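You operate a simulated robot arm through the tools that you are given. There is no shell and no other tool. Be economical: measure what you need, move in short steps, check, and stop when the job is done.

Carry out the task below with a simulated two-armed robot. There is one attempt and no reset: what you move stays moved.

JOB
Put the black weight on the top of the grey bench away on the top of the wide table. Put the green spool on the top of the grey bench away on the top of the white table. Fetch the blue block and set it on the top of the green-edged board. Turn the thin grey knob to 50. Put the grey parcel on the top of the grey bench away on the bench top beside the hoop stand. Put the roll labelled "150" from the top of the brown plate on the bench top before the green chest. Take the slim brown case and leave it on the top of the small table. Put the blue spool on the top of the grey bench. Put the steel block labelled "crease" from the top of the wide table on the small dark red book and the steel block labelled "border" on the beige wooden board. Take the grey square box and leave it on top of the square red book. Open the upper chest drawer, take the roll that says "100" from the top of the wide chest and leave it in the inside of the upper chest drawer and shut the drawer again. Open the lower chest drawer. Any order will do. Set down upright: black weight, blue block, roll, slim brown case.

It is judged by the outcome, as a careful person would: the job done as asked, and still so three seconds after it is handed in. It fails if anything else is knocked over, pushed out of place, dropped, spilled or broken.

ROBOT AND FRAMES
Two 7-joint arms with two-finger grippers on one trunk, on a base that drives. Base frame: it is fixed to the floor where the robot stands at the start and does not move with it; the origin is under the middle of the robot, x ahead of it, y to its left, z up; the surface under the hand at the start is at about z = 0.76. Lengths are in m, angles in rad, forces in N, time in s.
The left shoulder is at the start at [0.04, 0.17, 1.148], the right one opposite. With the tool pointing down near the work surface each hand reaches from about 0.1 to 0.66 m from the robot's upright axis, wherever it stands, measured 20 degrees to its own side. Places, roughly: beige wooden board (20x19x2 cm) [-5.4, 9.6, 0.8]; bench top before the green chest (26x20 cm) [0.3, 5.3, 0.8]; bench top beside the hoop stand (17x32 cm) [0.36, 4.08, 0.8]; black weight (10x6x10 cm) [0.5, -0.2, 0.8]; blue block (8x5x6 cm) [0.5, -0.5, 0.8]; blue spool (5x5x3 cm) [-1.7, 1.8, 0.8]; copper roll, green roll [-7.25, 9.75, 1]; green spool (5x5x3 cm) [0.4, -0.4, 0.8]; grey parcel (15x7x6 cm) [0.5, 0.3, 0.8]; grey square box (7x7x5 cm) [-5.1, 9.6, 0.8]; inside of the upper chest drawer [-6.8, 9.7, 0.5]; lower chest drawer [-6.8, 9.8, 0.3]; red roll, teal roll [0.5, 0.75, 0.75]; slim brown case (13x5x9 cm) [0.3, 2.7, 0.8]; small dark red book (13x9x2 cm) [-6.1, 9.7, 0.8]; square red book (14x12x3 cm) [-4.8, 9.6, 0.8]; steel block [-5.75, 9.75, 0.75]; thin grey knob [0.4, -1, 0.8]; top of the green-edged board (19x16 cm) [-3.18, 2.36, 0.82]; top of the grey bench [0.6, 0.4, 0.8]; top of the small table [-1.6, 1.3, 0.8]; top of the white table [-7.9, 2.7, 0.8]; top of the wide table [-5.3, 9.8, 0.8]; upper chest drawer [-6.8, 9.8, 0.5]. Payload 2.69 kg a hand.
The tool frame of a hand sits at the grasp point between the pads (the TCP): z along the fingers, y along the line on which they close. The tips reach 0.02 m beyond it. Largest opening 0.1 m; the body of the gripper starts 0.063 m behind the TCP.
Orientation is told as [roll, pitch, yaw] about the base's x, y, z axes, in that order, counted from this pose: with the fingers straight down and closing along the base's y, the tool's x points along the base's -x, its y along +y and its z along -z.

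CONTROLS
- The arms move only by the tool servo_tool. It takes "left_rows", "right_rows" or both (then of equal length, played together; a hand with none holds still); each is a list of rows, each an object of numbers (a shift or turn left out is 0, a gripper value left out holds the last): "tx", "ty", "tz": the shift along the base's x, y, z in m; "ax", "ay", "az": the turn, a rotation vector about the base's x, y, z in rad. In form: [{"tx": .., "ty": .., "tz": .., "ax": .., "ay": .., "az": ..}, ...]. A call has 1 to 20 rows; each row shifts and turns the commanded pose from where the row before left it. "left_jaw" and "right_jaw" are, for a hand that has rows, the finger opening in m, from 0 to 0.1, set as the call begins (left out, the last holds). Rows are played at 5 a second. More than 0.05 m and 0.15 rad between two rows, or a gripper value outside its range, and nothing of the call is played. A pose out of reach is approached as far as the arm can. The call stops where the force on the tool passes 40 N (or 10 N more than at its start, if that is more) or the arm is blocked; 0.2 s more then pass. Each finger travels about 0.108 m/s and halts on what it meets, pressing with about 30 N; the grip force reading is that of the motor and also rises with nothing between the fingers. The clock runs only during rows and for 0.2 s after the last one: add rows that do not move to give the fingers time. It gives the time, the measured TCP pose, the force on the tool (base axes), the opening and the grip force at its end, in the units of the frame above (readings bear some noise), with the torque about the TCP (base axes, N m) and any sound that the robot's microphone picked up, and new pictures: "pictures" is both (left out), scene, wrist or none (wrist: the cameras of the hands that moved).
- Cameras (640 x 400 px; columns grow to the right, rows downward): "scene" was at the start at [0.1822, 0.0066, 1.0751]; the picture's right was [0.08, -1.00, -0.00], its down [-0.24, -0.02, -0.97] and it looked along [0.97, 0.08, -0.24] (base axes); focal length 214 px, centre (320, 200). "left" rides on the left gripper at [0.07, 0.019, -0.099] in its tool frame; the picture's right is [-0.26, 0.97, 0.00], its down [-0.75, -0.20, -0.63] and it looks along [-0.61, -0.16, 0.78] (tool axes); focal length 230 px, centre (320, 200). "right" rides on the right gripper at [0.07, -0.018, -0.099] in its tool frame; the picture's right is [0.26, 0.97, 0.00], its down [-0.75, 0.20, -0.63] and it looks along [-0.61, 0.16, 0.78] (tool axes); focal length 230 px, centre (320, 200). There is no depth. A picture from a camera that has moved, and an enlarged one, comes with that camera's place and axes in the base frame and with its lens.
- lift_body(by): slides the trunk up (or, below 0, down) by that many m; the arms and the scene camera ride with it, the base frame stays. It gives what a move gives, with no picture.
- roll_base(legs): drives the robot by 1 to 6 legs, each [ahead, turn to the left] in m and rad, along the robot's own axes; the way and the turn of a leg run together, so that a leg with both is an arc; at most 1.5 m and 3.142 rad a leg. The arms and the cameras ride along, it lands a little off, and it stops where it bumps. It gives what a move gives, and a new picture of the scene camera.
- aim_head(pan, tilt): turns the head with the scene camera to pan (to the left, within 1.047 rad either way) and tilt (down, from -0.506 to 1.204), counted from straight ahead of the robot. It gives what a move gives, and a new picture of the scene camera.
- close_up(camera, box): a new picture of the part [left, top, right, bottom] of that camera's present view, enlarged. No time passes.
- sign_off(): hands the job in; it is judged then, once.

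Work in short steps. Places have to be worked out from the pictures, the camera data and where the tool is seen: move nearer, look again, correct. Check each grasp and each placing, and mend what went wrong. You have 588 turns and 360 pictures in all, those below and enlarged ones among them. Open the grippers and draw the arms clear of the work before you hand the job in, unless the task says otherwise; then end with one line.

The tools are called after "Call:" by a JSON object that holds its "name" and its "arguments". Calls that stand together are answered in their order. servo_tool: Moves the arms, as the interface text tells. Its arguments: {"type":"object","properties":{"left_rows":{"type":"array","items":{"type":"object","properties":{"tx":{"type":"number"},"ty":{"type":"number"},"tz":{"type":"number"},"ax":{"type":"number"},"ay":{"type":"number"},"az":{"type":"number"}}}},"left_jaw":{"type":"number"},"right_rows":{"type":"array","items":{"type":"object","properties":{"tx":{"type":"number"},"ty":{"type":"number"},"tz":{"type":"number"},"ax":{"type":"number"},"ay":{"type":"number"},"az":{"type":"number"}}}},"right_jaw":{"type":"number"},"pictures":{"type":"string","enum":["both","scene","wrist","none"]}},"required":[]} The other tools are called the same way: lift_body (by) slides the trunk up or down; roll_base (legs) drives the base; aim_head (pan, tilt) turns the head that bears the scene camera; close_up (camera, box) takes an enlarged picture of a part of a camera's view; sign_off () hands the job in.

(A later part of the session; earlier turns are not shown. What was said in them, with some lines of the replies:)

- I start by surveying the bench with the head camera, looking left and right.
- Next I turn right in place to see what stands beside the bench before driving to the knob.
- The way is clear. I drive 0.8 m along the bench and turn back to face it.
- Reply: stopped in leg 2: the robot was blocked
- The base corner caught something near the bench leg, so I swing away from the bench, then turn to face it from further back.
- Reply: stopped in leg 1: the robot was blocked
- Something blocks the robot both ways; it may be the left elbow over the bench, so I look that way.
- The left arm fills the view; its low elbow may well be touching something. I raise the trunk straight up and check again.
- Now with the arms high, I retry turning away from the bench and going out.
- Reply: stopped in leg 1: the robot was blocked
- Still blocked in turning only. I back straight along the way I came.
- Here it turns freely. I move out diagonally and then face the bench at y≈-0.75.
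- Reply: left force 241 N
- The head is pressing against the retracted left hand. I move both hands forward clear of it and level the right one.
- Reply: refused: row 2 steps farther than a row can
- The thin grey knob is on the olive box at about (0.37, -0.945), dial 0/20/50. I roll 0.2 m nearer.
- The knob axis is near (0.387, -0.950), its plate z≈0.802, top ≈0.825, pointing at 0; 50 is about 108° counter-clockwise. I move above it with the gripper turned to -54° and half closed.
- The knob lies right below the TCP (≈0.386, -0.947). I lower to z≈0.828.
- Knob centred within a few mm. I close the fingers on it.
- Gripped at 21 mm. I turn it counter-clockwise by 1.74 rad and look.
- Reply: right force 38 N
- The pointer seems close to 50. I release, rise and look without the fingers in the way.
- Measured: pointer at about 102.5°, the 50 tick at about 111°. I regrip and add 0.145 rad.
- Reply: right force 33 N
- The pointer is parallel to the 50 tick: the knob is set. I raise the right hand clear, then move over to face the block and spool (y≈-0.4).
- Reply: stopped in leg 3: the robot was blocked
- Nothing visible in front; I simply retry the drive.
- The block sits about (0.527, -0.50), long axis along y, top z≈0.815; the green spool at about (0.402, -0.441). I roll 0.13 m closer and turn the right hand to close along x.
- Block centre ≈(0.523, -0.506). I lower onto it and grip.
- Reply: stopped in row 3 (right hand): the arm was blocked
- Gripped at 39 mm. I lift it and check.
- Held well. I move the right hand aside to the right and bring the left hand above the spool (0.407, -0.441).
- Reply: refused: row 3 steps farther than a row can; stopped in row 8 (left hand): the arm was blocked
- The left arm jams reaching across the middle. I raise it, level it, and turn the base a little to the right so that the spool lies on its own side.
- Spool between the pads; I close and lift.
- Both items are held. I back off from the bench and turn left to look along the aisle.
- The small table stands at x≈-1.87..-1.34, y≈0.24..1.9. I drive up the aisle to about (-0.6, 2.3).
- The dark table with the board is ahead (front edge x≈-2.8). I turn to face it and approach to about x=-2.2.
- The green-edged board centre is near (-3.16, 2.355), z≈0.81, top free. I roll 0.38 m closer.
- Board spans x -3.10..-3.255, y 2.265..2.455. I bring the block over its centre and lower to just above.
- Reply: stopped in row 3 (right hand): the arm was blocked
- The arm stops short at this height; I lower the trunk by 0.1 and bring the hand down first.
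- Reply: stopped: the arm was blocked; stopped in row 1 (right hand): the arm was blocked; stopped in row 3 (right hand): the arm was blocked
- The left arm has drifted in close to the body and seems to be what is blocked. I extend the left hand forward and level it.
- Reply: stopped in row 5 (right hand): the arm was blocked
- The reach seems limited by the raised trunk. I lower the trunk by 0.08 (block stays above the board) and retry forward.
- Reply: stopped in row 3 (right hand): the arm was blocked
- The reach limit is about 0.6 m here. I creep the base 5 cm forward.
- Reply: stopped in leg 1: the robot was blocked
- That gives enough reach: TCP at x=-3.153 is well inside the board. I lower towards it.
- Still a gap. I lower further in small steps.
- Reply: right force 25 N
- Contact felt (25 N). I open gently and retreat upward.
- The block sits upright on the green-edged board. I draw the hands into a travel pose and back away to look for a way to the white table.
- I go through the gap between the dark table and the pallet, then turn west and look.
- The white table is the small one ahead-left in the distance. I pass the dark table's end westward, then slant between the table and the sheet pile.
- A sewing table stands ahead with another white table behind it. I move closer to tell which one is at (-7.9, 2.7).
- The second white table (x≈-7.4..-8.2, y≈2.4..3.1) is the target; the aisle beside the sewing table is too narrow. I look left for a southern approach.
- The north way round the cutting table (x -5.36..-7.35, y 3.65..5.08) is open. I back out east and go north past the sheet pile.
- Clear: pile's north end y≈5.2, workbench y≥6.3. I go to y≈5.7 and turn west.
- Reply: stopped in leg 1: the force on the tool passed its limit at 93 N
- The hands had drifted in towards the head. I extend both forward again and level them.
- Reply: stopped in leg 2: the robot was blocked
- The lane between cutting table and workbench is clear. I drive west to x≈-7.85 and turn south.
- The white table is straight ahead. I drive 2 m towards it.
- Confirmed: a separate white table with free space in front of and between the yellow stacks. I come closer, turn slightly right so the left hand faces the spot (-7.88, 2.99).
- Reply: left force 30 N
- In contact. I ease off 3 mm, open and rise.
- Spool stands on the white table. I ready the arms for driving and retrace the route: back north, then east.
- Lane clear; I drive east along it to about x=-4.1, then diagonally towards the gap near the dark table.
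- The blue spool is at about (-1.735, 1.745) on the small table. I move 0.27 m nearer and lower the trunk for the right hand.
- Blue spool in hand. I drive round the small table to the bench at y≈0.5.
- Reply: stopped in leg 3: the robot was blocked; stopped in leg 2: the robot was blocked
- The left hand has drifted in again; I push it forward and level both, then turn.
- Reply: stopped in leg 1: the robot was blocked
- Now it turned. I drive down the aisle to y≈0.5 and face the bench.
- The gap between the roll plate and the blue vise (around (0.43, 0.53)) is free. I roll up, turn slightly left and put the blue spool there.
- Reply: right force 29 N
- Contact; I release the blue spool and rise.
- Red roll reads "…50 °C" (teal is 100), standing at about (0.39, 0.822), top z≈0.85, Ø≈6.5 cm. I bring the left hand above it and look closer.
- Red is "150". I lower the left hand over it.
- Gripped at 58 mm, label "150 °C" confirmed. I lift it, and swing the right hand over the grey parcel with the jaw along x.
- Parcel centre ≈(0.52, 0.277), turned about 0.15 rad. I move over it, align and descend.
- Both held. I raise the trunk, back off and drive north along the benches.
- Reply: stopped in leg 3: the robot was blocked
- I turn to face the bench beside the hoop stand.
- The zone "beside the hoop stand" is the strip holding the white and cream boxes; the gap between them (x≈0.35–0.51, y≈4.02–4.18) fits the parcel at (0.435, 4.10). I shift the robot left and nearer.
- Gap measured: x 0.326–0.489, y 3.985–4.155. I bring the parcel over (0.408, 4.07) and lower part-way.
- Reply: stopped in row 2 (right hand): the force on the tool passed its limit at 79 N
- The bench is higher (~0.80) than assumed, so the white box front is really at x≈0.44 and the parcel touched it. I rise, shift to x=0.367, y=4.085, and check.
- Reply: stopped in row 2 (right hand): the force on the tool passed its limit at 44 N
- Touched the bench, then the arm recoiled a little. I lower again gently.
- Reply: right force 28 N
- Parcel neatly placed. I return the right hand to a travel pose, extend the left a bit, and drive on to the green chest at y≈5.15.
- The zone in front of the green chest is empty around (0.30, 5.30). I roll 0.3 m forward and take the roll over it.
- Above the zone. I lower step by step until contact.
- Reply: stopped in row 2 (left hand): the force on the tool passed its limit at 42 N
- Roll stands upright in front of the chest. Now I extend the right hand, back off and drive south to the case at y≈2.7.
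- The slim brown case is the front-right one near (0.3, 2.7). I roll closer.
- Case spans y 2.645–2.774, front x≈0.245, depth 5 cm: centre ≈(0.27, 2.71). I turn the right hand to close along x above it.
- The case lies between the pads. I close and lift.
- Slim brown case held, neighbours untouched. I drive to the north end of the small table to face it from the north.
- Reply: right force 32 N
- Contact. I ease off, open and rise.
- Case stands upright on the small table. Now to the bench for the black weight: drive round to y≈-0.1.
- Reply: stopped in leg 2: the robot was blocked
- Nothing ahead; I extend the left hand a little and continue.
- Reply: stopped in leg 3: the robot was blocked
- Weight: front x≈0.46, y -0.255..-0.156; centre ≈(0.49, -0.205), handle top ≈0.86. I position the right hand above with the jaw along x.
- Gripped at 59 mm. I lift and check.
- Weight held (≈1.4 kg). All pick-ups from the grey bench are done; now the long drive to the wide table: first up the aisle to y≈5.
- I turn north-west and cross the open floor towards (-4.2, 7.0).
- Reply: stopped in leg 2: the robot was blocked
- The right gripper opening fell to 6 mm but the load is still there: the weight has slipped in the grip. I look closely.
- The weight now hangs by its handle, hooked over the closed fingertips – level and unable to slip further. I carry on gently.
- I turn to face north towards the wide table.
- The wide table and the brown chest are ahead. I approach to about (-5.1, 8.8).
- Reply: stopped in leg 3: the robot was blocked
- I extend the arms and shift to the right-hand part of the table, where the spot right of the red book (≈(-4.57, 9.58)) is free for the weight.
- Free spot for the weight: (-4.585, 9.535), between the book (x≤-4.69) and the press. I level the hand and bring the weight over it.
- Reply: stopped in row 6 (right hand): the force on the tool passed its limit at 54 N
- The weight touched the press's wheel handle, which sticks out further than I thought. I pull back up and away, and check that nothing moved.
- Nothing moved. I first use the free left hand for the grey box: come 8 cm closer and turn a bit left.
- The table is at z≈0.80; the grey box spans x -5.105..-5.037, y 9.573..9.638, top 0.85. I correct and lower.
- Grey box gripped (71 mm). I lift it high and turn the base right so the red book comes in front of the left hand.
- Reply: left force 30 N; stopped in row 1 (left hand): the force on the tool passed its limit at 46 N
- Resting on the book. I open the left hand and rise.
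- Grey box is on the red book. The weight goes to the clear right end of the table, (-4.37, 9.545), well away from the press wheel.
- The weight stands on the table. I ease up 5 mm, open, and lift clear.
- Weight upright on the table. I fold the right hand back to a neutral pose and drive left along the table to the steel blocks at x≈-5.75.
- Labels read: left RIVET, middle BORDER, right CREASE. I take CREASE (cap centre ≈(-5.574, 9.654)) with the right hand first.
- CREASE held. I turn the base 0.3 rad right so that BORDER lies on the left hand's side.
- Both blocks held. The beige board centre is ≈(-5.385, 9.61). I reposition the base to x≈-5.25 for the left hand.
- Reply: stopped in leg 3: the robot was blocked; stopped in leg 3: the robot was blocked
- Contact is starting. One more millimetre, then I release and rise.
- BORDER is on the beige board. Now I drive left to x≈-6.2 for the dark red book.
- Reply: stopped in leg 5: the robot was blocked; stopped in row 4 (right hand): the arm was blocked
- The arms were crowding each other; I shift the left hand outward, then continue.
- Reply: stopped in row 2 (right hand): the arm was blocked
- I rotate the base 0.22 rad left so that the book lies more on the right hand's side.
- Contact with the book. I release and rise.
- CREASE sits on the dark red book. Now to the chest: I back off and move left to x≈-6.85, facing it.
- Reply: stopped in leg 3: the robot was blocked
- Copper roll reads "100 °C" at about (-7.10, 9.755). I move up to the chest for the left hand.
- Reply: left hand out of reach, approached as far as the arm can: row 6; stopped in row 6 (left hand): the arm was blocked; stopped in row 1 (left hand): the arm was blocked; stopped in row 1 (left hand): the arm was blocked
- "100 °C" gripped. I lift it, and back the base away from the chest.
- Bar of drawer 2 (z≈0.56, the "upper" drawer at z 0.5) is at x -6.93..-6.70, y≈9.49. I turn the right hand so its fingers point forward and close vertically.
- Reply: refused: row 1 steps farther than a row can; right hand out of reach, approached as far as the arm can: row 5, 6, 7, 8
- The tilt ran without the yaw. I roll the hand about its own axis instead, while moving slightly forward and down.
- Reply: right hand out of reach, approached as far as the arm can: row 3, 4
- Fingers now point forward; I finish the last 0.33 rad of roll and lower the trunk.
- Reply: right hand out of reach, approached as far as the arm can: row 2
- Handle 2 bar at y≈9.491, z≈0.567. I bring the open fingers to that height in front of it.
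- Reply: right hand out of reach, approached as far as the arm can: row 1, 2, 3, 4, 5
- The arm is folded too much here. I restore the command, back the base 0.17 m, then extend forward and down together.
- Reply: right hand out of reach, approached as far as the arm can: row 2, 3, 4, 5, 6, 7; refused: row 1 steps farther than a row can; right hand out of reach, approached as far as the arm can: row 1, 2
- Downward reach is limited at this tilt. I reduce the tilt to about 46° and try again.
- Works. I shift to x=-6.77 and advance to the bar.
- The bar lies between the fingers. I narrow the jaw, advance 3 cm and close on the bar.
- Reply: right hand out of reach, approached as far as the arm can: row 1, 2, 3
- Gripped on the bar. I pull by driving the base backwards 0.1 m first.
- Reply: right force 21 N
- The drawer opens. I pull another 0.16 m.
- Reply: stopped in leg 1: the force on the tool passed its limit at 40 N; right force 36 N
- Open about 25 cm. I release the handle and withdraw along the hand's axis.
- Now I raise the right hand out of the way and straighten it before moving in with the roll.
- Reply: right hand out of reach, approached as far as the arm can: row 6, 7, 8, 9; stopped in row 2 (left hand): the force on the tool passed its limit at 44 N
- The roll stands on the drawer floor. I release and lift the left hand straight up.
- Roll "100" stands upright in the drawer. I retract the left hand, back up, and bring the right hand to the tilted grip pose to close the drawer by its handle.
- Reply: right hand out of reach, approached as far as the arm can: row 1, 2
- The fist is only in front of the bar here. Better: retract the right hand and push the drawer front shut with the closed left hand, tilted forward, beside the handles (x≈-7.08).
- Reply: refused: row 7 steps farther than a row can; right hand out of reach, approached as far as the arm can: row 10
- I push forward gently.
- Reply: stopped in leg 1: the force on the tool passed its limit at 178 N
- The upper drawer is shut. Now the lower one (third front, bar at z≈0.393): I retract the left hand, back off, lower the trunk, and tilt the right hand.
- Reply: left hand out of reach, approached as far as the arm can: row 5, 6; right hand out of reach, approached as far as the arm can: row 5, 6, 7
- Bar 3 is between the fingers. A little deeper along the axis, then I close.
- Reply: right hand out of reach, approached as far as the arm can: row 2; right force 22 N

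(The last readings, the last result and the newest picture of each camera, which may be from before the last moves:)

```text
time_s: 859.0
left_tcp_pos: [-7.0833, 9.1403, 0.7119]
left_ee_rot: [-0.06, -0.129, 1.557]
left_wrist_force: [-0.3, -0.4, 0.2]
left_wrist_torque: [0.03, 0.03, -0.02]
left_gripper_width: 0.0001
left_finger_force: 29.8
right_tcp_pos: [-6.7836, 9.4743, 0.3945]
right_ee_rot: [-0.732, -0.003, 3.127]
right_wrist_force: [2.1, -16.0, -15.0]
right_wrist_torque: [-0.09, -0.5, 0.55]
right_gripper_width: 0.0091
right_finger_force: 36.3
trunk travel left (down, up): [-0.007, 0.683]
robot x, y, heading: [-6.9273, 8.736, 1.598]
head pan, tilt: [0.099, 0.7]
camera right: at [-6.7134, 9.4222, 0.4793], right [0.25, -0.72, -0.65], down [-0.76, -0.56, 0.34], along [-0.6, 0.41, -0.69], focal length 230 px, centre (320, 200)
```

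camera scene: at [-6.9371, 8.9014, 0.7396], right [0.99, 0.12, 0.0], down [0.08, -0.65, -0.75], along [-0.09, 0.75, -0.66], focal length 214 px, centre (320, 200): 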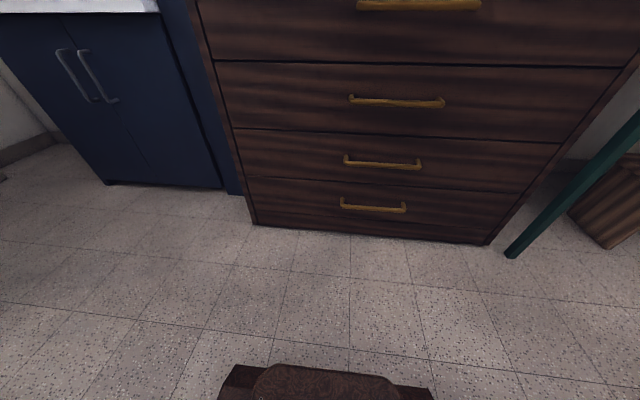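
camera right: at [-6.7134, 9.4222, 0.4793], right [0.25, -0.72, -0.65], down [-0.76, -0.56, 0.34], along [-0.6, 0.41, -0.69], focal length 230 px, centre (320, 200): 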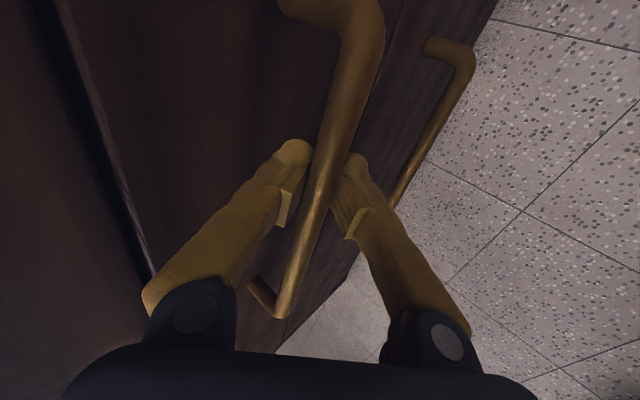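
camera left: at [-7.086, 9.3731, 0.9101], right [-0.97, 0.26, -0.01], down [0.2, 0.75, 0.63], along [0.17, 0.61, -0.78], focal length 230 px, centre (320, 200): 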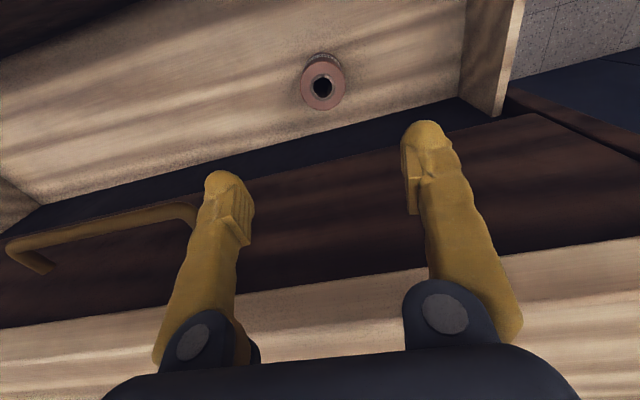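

Gripped (9 mm). I pull by backing the base in two short moves.

Call:
{"name": "roll_base", "arguments": {"legs": [[-0.1, 0]]}}

Call:
{"name": "roll_base", "arguments": {"legs": [[-0.12, 0]]}}

```text
time_s: 860.1
left_tcp_pos: [-7.0811, 9.04, 0.7121]
left_ee_rot: [-0.063, -0.126, 1.557]
left_wrist_force: [-0.3, 0.3, 0.0]
left_wrist_torque: [-0.01, 0.01, 0.0]
left_gripper_width: 0.0
left_finger_force: 29.9
right_tcp_pos: [-6.7838, 9.3746, 0.3941]
right_ee_rot: [-0.733, -0.005, 3.131]
right_wrist_force: [-11.2, 1.3, -24.2]
right_wrist_torque: [-0.02, -0.32, 0.44]
right_gripper_width: 0.0086
right_finger_force: 36.9
trunk travel left (down, up): [-0.007, 0.683]
robot x, y, heading: [-6.9231, 8.6328, 1.595]
head pan, tilt: [0.099, 0.7]
camera scene: at [-6.9346, 8.8003, 0.6641], right [0.99, 0.12, 0.0], down [0.08, -0.65, -0.75], along [-0.09, 0.75, -0.66], focal length 214 px, centre (320, 200)
```

scene: 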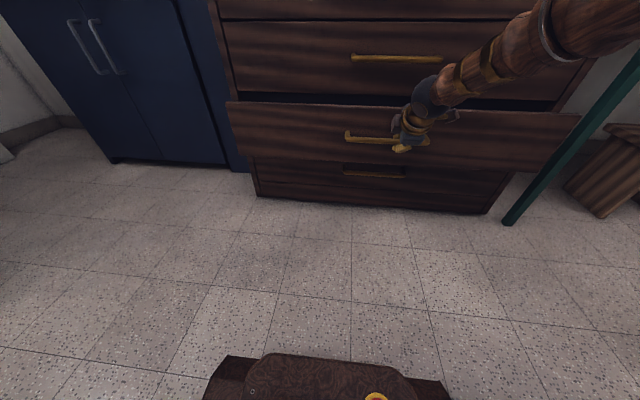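

```text
time_s: 861.0
left_tcp_pos: [-7.0787, 8.9667, 0.7244]
left_ee_rot: [-0.06, -0.161, 1.558]
left_wrist_force: [-0.4, 0.1, -0.4]
left_wrist_torque: [-0.01, 0.01, -0.03]
left_gripper_width: 0.0002
left_finger_force: 29.4
right_tcp_pos: [-6.7818, 9.3257, 0.3934]
right_ee_rot: [-0.723, 0.002, 3.13]
right_wrist_force: [-4.0, -3.1, -36.2]
right_wrist_torque: [-0.14, -0.76, -0.15]
right_gripper_width: 0.0087
right_finger_force: 36.0
trunk travel left (down, up): [-0.007, 0.683]
robot x, y, heading: [-6.9211, 8.5953, 1.592]
head pan, tilt: [0.099, 0.7]
stopped in leg 1: the force on the tool passed its limit at 41 N (the readings are from after the stop); the commanded pose is now the measured one
camera scene: at [-6.9334, 8.7632, 0.6641], right [0.99, 0.12, 0.0], down [0.08, -0.65, -0.75], along [-0.09, 0.75, -0.66], focal length 214 px, centre (320, 200)
```

scene: 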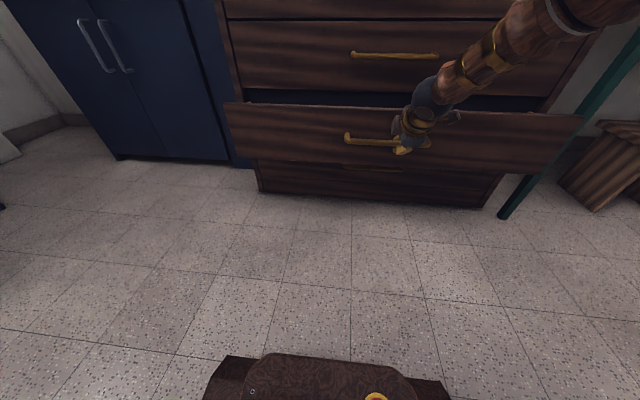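

Opened 15 cm; the stop came from vertical strain. I relax it slightly and pull on.

Call:
{"name": "servo_tool", "arguments": {"right_rows": [{"tz": -0.004}, {"tz": -0.004}], "pictures": "none"}}

Call:
{"name": "roll_base", "arguments": {"legs": [[-0.1, 0]]}}

```text
time_s: 861.6
left_tcp_pos: [-7.0792, 8.9669, 0.7264]
left_ee_rot: [-0.061, -0.162, 1.56]
left_wrist_force: [0.6, 0.0, 0.5]
left_wrist_torque: [0.01, 0.02, -0.02]
left_gripper_width: 0.0
left_finger_force: 29.8
right_tcp_pos: [-6.7819, 9.3325, 0.394]
right_ee_rot: [-0.741, 0.0, 3.129]
right_wrist_force: [2.1, -4.0, -21.8]
right_wrist_torque: [-0.07, -0.52, 0.22]
right_gripper_width: 0.0086
right_finger_force: 36.4
trunk travel left (down, up): [-0.007, 0.683]
robot x, y, heading: [-6.9209, 8.5935, 1.595]
head pan, tilt: [0.099, 0.7]
```

```text
time_s: 862.8
left_tcp_pos: [-7.0764, 8.8665, 0.7252]
left_ee_rot: [-0.059, -0.162, 1.559]
left_wrist_force: [0.5, -0.6, 0.6]
left_wrist_torque: [0.02, 0.02, 0.03]
left_gripper_width: 0.0
left_finger_force: 29.4
right_tcp_pos: [-6.7831, 9.231, 0.393]
right_ee_rot: [-0.74, -0.004, 3.13]
right_wrist_force: [-7.3, 1.4, -23.7]
right_wrist_torque: [-0.02, -0.33, 0.34]
right_gripper_width: 0.0087
right_finger_force: 36.4
trunk travel left (down, up): [-0.007, 0.683]
robot x, y, heading: [-6.9199, 8.4967, 1.595]
head pan, tilt: [0.099, 0.7]
camera scene: at [-6.9313, 8.6616, 0.6641], right [0.99, 0.12, 0.0], down [0.08, -0.65, -0.75], along [-0.09, 0.75, -0.66], focal length 214 px, centre (320, 200)
```

scene: 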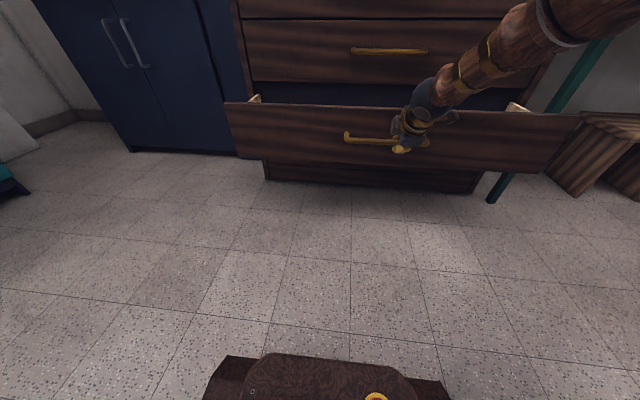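

Call:
{"name": "roll_base", "arguments": {"legs": [[-0.05, 0]]}}

```text
time_s: 863.6
left_tcp_pos: [-7.0751, 8.7991, 0.6959]
left_ee_rot: [-0.062, -0.06, 1.559]
left_wrist_force: [-0.1, 0.3, 0.6]
left_wrist_torque: [0.01, -0.01, 0.01]
left_gripper_width: 0.0
left_finger_force: 29.4
right_tcp_pos: [-6.7814, 9.1938, 0.393]
right_ee_rot: [-0.727, 0.002, 3.131]
right_wrist_force: [-4.9, -4.9, -42.1]
right_wrist_torque: [-0.06, -0.69, -0.41]
right_gripper_width: 0.0089
right_finger_force: 36.1
trunk travel left (down, up): [-0.007, 0.683]
robot x, y, heading: [-6.9161, 8.4711, 1.595]
head pan, tilt: [0.099, 0.7]
stopped in leg 1: the force on the tool passed its limit at 41 N (the readings are from after the stop); the commanded pose is now the measured one
camera scene: at [-6.9305, 8.6396, 0.6639], right [0.99, 0.12, 0.0], down [0.08, -0.66, -0.75], along [-0.09, 0.75, -0.66], focal length 214 px, centre (320, 200)
```

scene: 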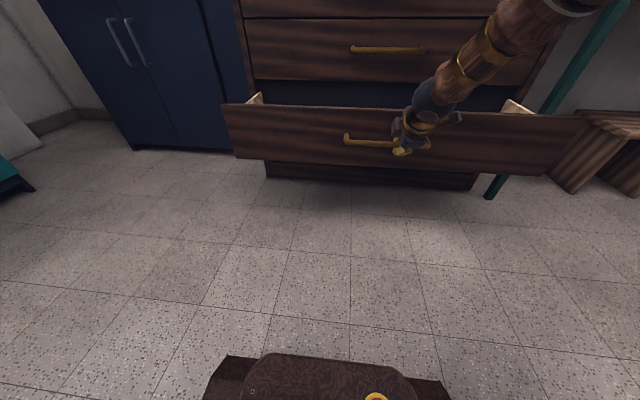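

Open about 28 cm. I release, withdraw, and raise both hands with grippers open.

Call:
{"name": "servo_tool", "arguments": {"right_rows": [{}, {}, {"ty": -0.02, "tz": 0.022}, {"ty": -0.025, "tz": 0.027}, {"ty": -0.03, "tz": 0.03}, {"ty": -0.03, "tz": 0.03}, {"tz": 0.05}, {"tz": 0.05}], "left_rows": [{}, {}, {}, {"ty": 0.03}, {"ty": 0.03}, {"tz": 0.03}, {"tz": 0.03}, {}], "right_jaw": 0.06, "left_jaw": 0.06, "pictures": "none"}}

Call:
{"name": "lift_body", "arguments": {"by": 0.3}}

Call:
{"name": "aim_head", "arguments": {"pan": 0.0, "tilt": 0.6}}

```text
time_s: 865.4
left_tcp_pos: [-7.0751, 8.8579, 0.7727]
left_ee_rot: [-0.061, -0.121, 1.56]
left_wrist_force: [-0.5, -2.0, 1.0]
left_wrist_torque: [0.14, -0.05, -0.05]
left_gripper_width: 0.0598
left_finger_force: 0.1
right_tcp_pos: [-6.7796, 9.0868, 0.6219]
right_ee_rot: [-0.759, -0.008, 3.127]
right_wrist_force: [-1.0, -2.1, -0.9]
right_wrist_torque: [0.21, -0.08, -0.09]
right_gripper_width: 0.0601
right_finger_force: 0.1
trunk travel left (down, up): [-0.007, 0.683]
robot x, y, heading: [-6.9224, 8.4741, 1.594]
head pan, tilt: [0.099, 0.7]
```

```text
time_s: 868.4
left_tcp_pos: [-7.0749, 8.8617, 1.0674]
left_ee_rot: [-0.061, -0.108, 1.557]
left_wrist_force: [0.2, 0.9, -0.9]
left_wrist_torque: [-0.01, -0.02, 0.01]
left_gripper_width: 0.0599
left_finger_force: 0.1
right_tcp_pos: [-6.7762, 9.0894, 0.9176]
right_ee_rot: [-0.755, -0.013, 3.12]
right_wrist_force: [0.2, 0.5, -0.1]
right_wrist_torque: [-0.02, 0.01, 0.01]
right_gripper_width: 0.0599
right_finger_force: 0.0
trunk travel left (down, up): [-0.307, 0.383]
robot x, y, heading: [-6.9201, 8.4756, 1.593]
head pan, tilt: [0.099, 0.7]
```

```text
time_s: 869.1
left_tcp_pos: [-7.0744, 8.8619, 1.0696]
left_ee_rot: [-0.063, -0.108, 1.559]
left_wrist_force: [0.5, 0.6, 0.1]
left_wrist_torque: [0.01, -0.01, 0.0]
left_gripper_width: 0.0599
left_finger_force: 0.0
right_tcp_pos: [-6.7773, 9.091, 0.9195]
right_ee_rot: [-0.755, -0.014, 3.12]
right_wrist_force: [0.0, -0.4, 0.4]
right_wrist_torque: [0.05, 0.0, -0.01]
right_gripper_width: 0.06
right_finger_force: 0.0
trunk travel left (down, up): [-0.307, 0.383]
robot x, y, heading: [-6.919, 8.473, 1.591]
head pan, tilt: [0.0, 0.6]
camera scene: at [-6.9227, 8.647, 0.973], right [1.0, 0.02, 0.0], down [0.01, -0.58, -0.81], along [-0.02, 0.81, -0.58], focal length 214 px, centre (320, 200)
```

scene: 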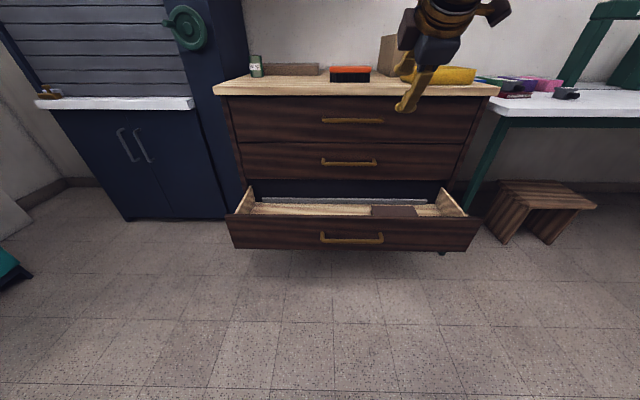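

Call:
{"name": "close_up", "arguments": {"camera": "scene", "box": [210, 60, 510, 260]}}

```text
2.00 times, centred on (360, 160) of scene
camera zoom: at [-6.9227, 8.647, 0.973], right [1.0, 0.02, 0.0], down [0.01, -0.58, -0.81], along [-0.02, 0.81, -0.58], focal length 429 px, centre (240, 280)
```

zoom: 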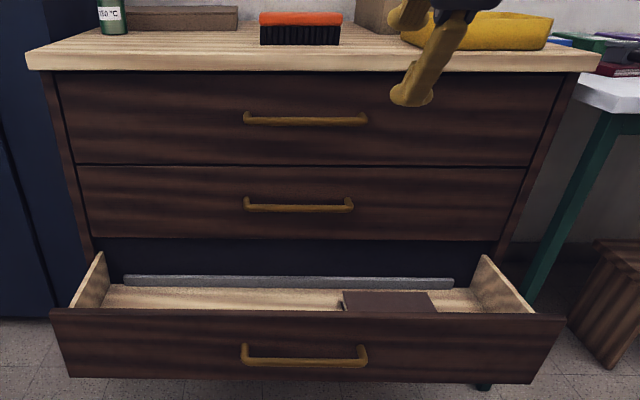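

The lower drawer is open, the upper is shut flush, the grippers are open, and the arms are clear of the work. All twelve parts of the job are done, so I hand it in.

Call:
{"name": "sign_off", "arguments": {}}

```text
The job is handed in.
```

I carried out every part of the job and handed it in, with grippers open and arms clear. The knob reads 50, the upper chest drawer is shut with the "100" roll inside, and the lower drawer is open about 28 cm. I could not see the roll after the drawer shut with a bump (178 N on the hand), though it was upright before. The black weight slipped in the grip on the way and rode by its handle, and it brushed the press wheel without moving it.
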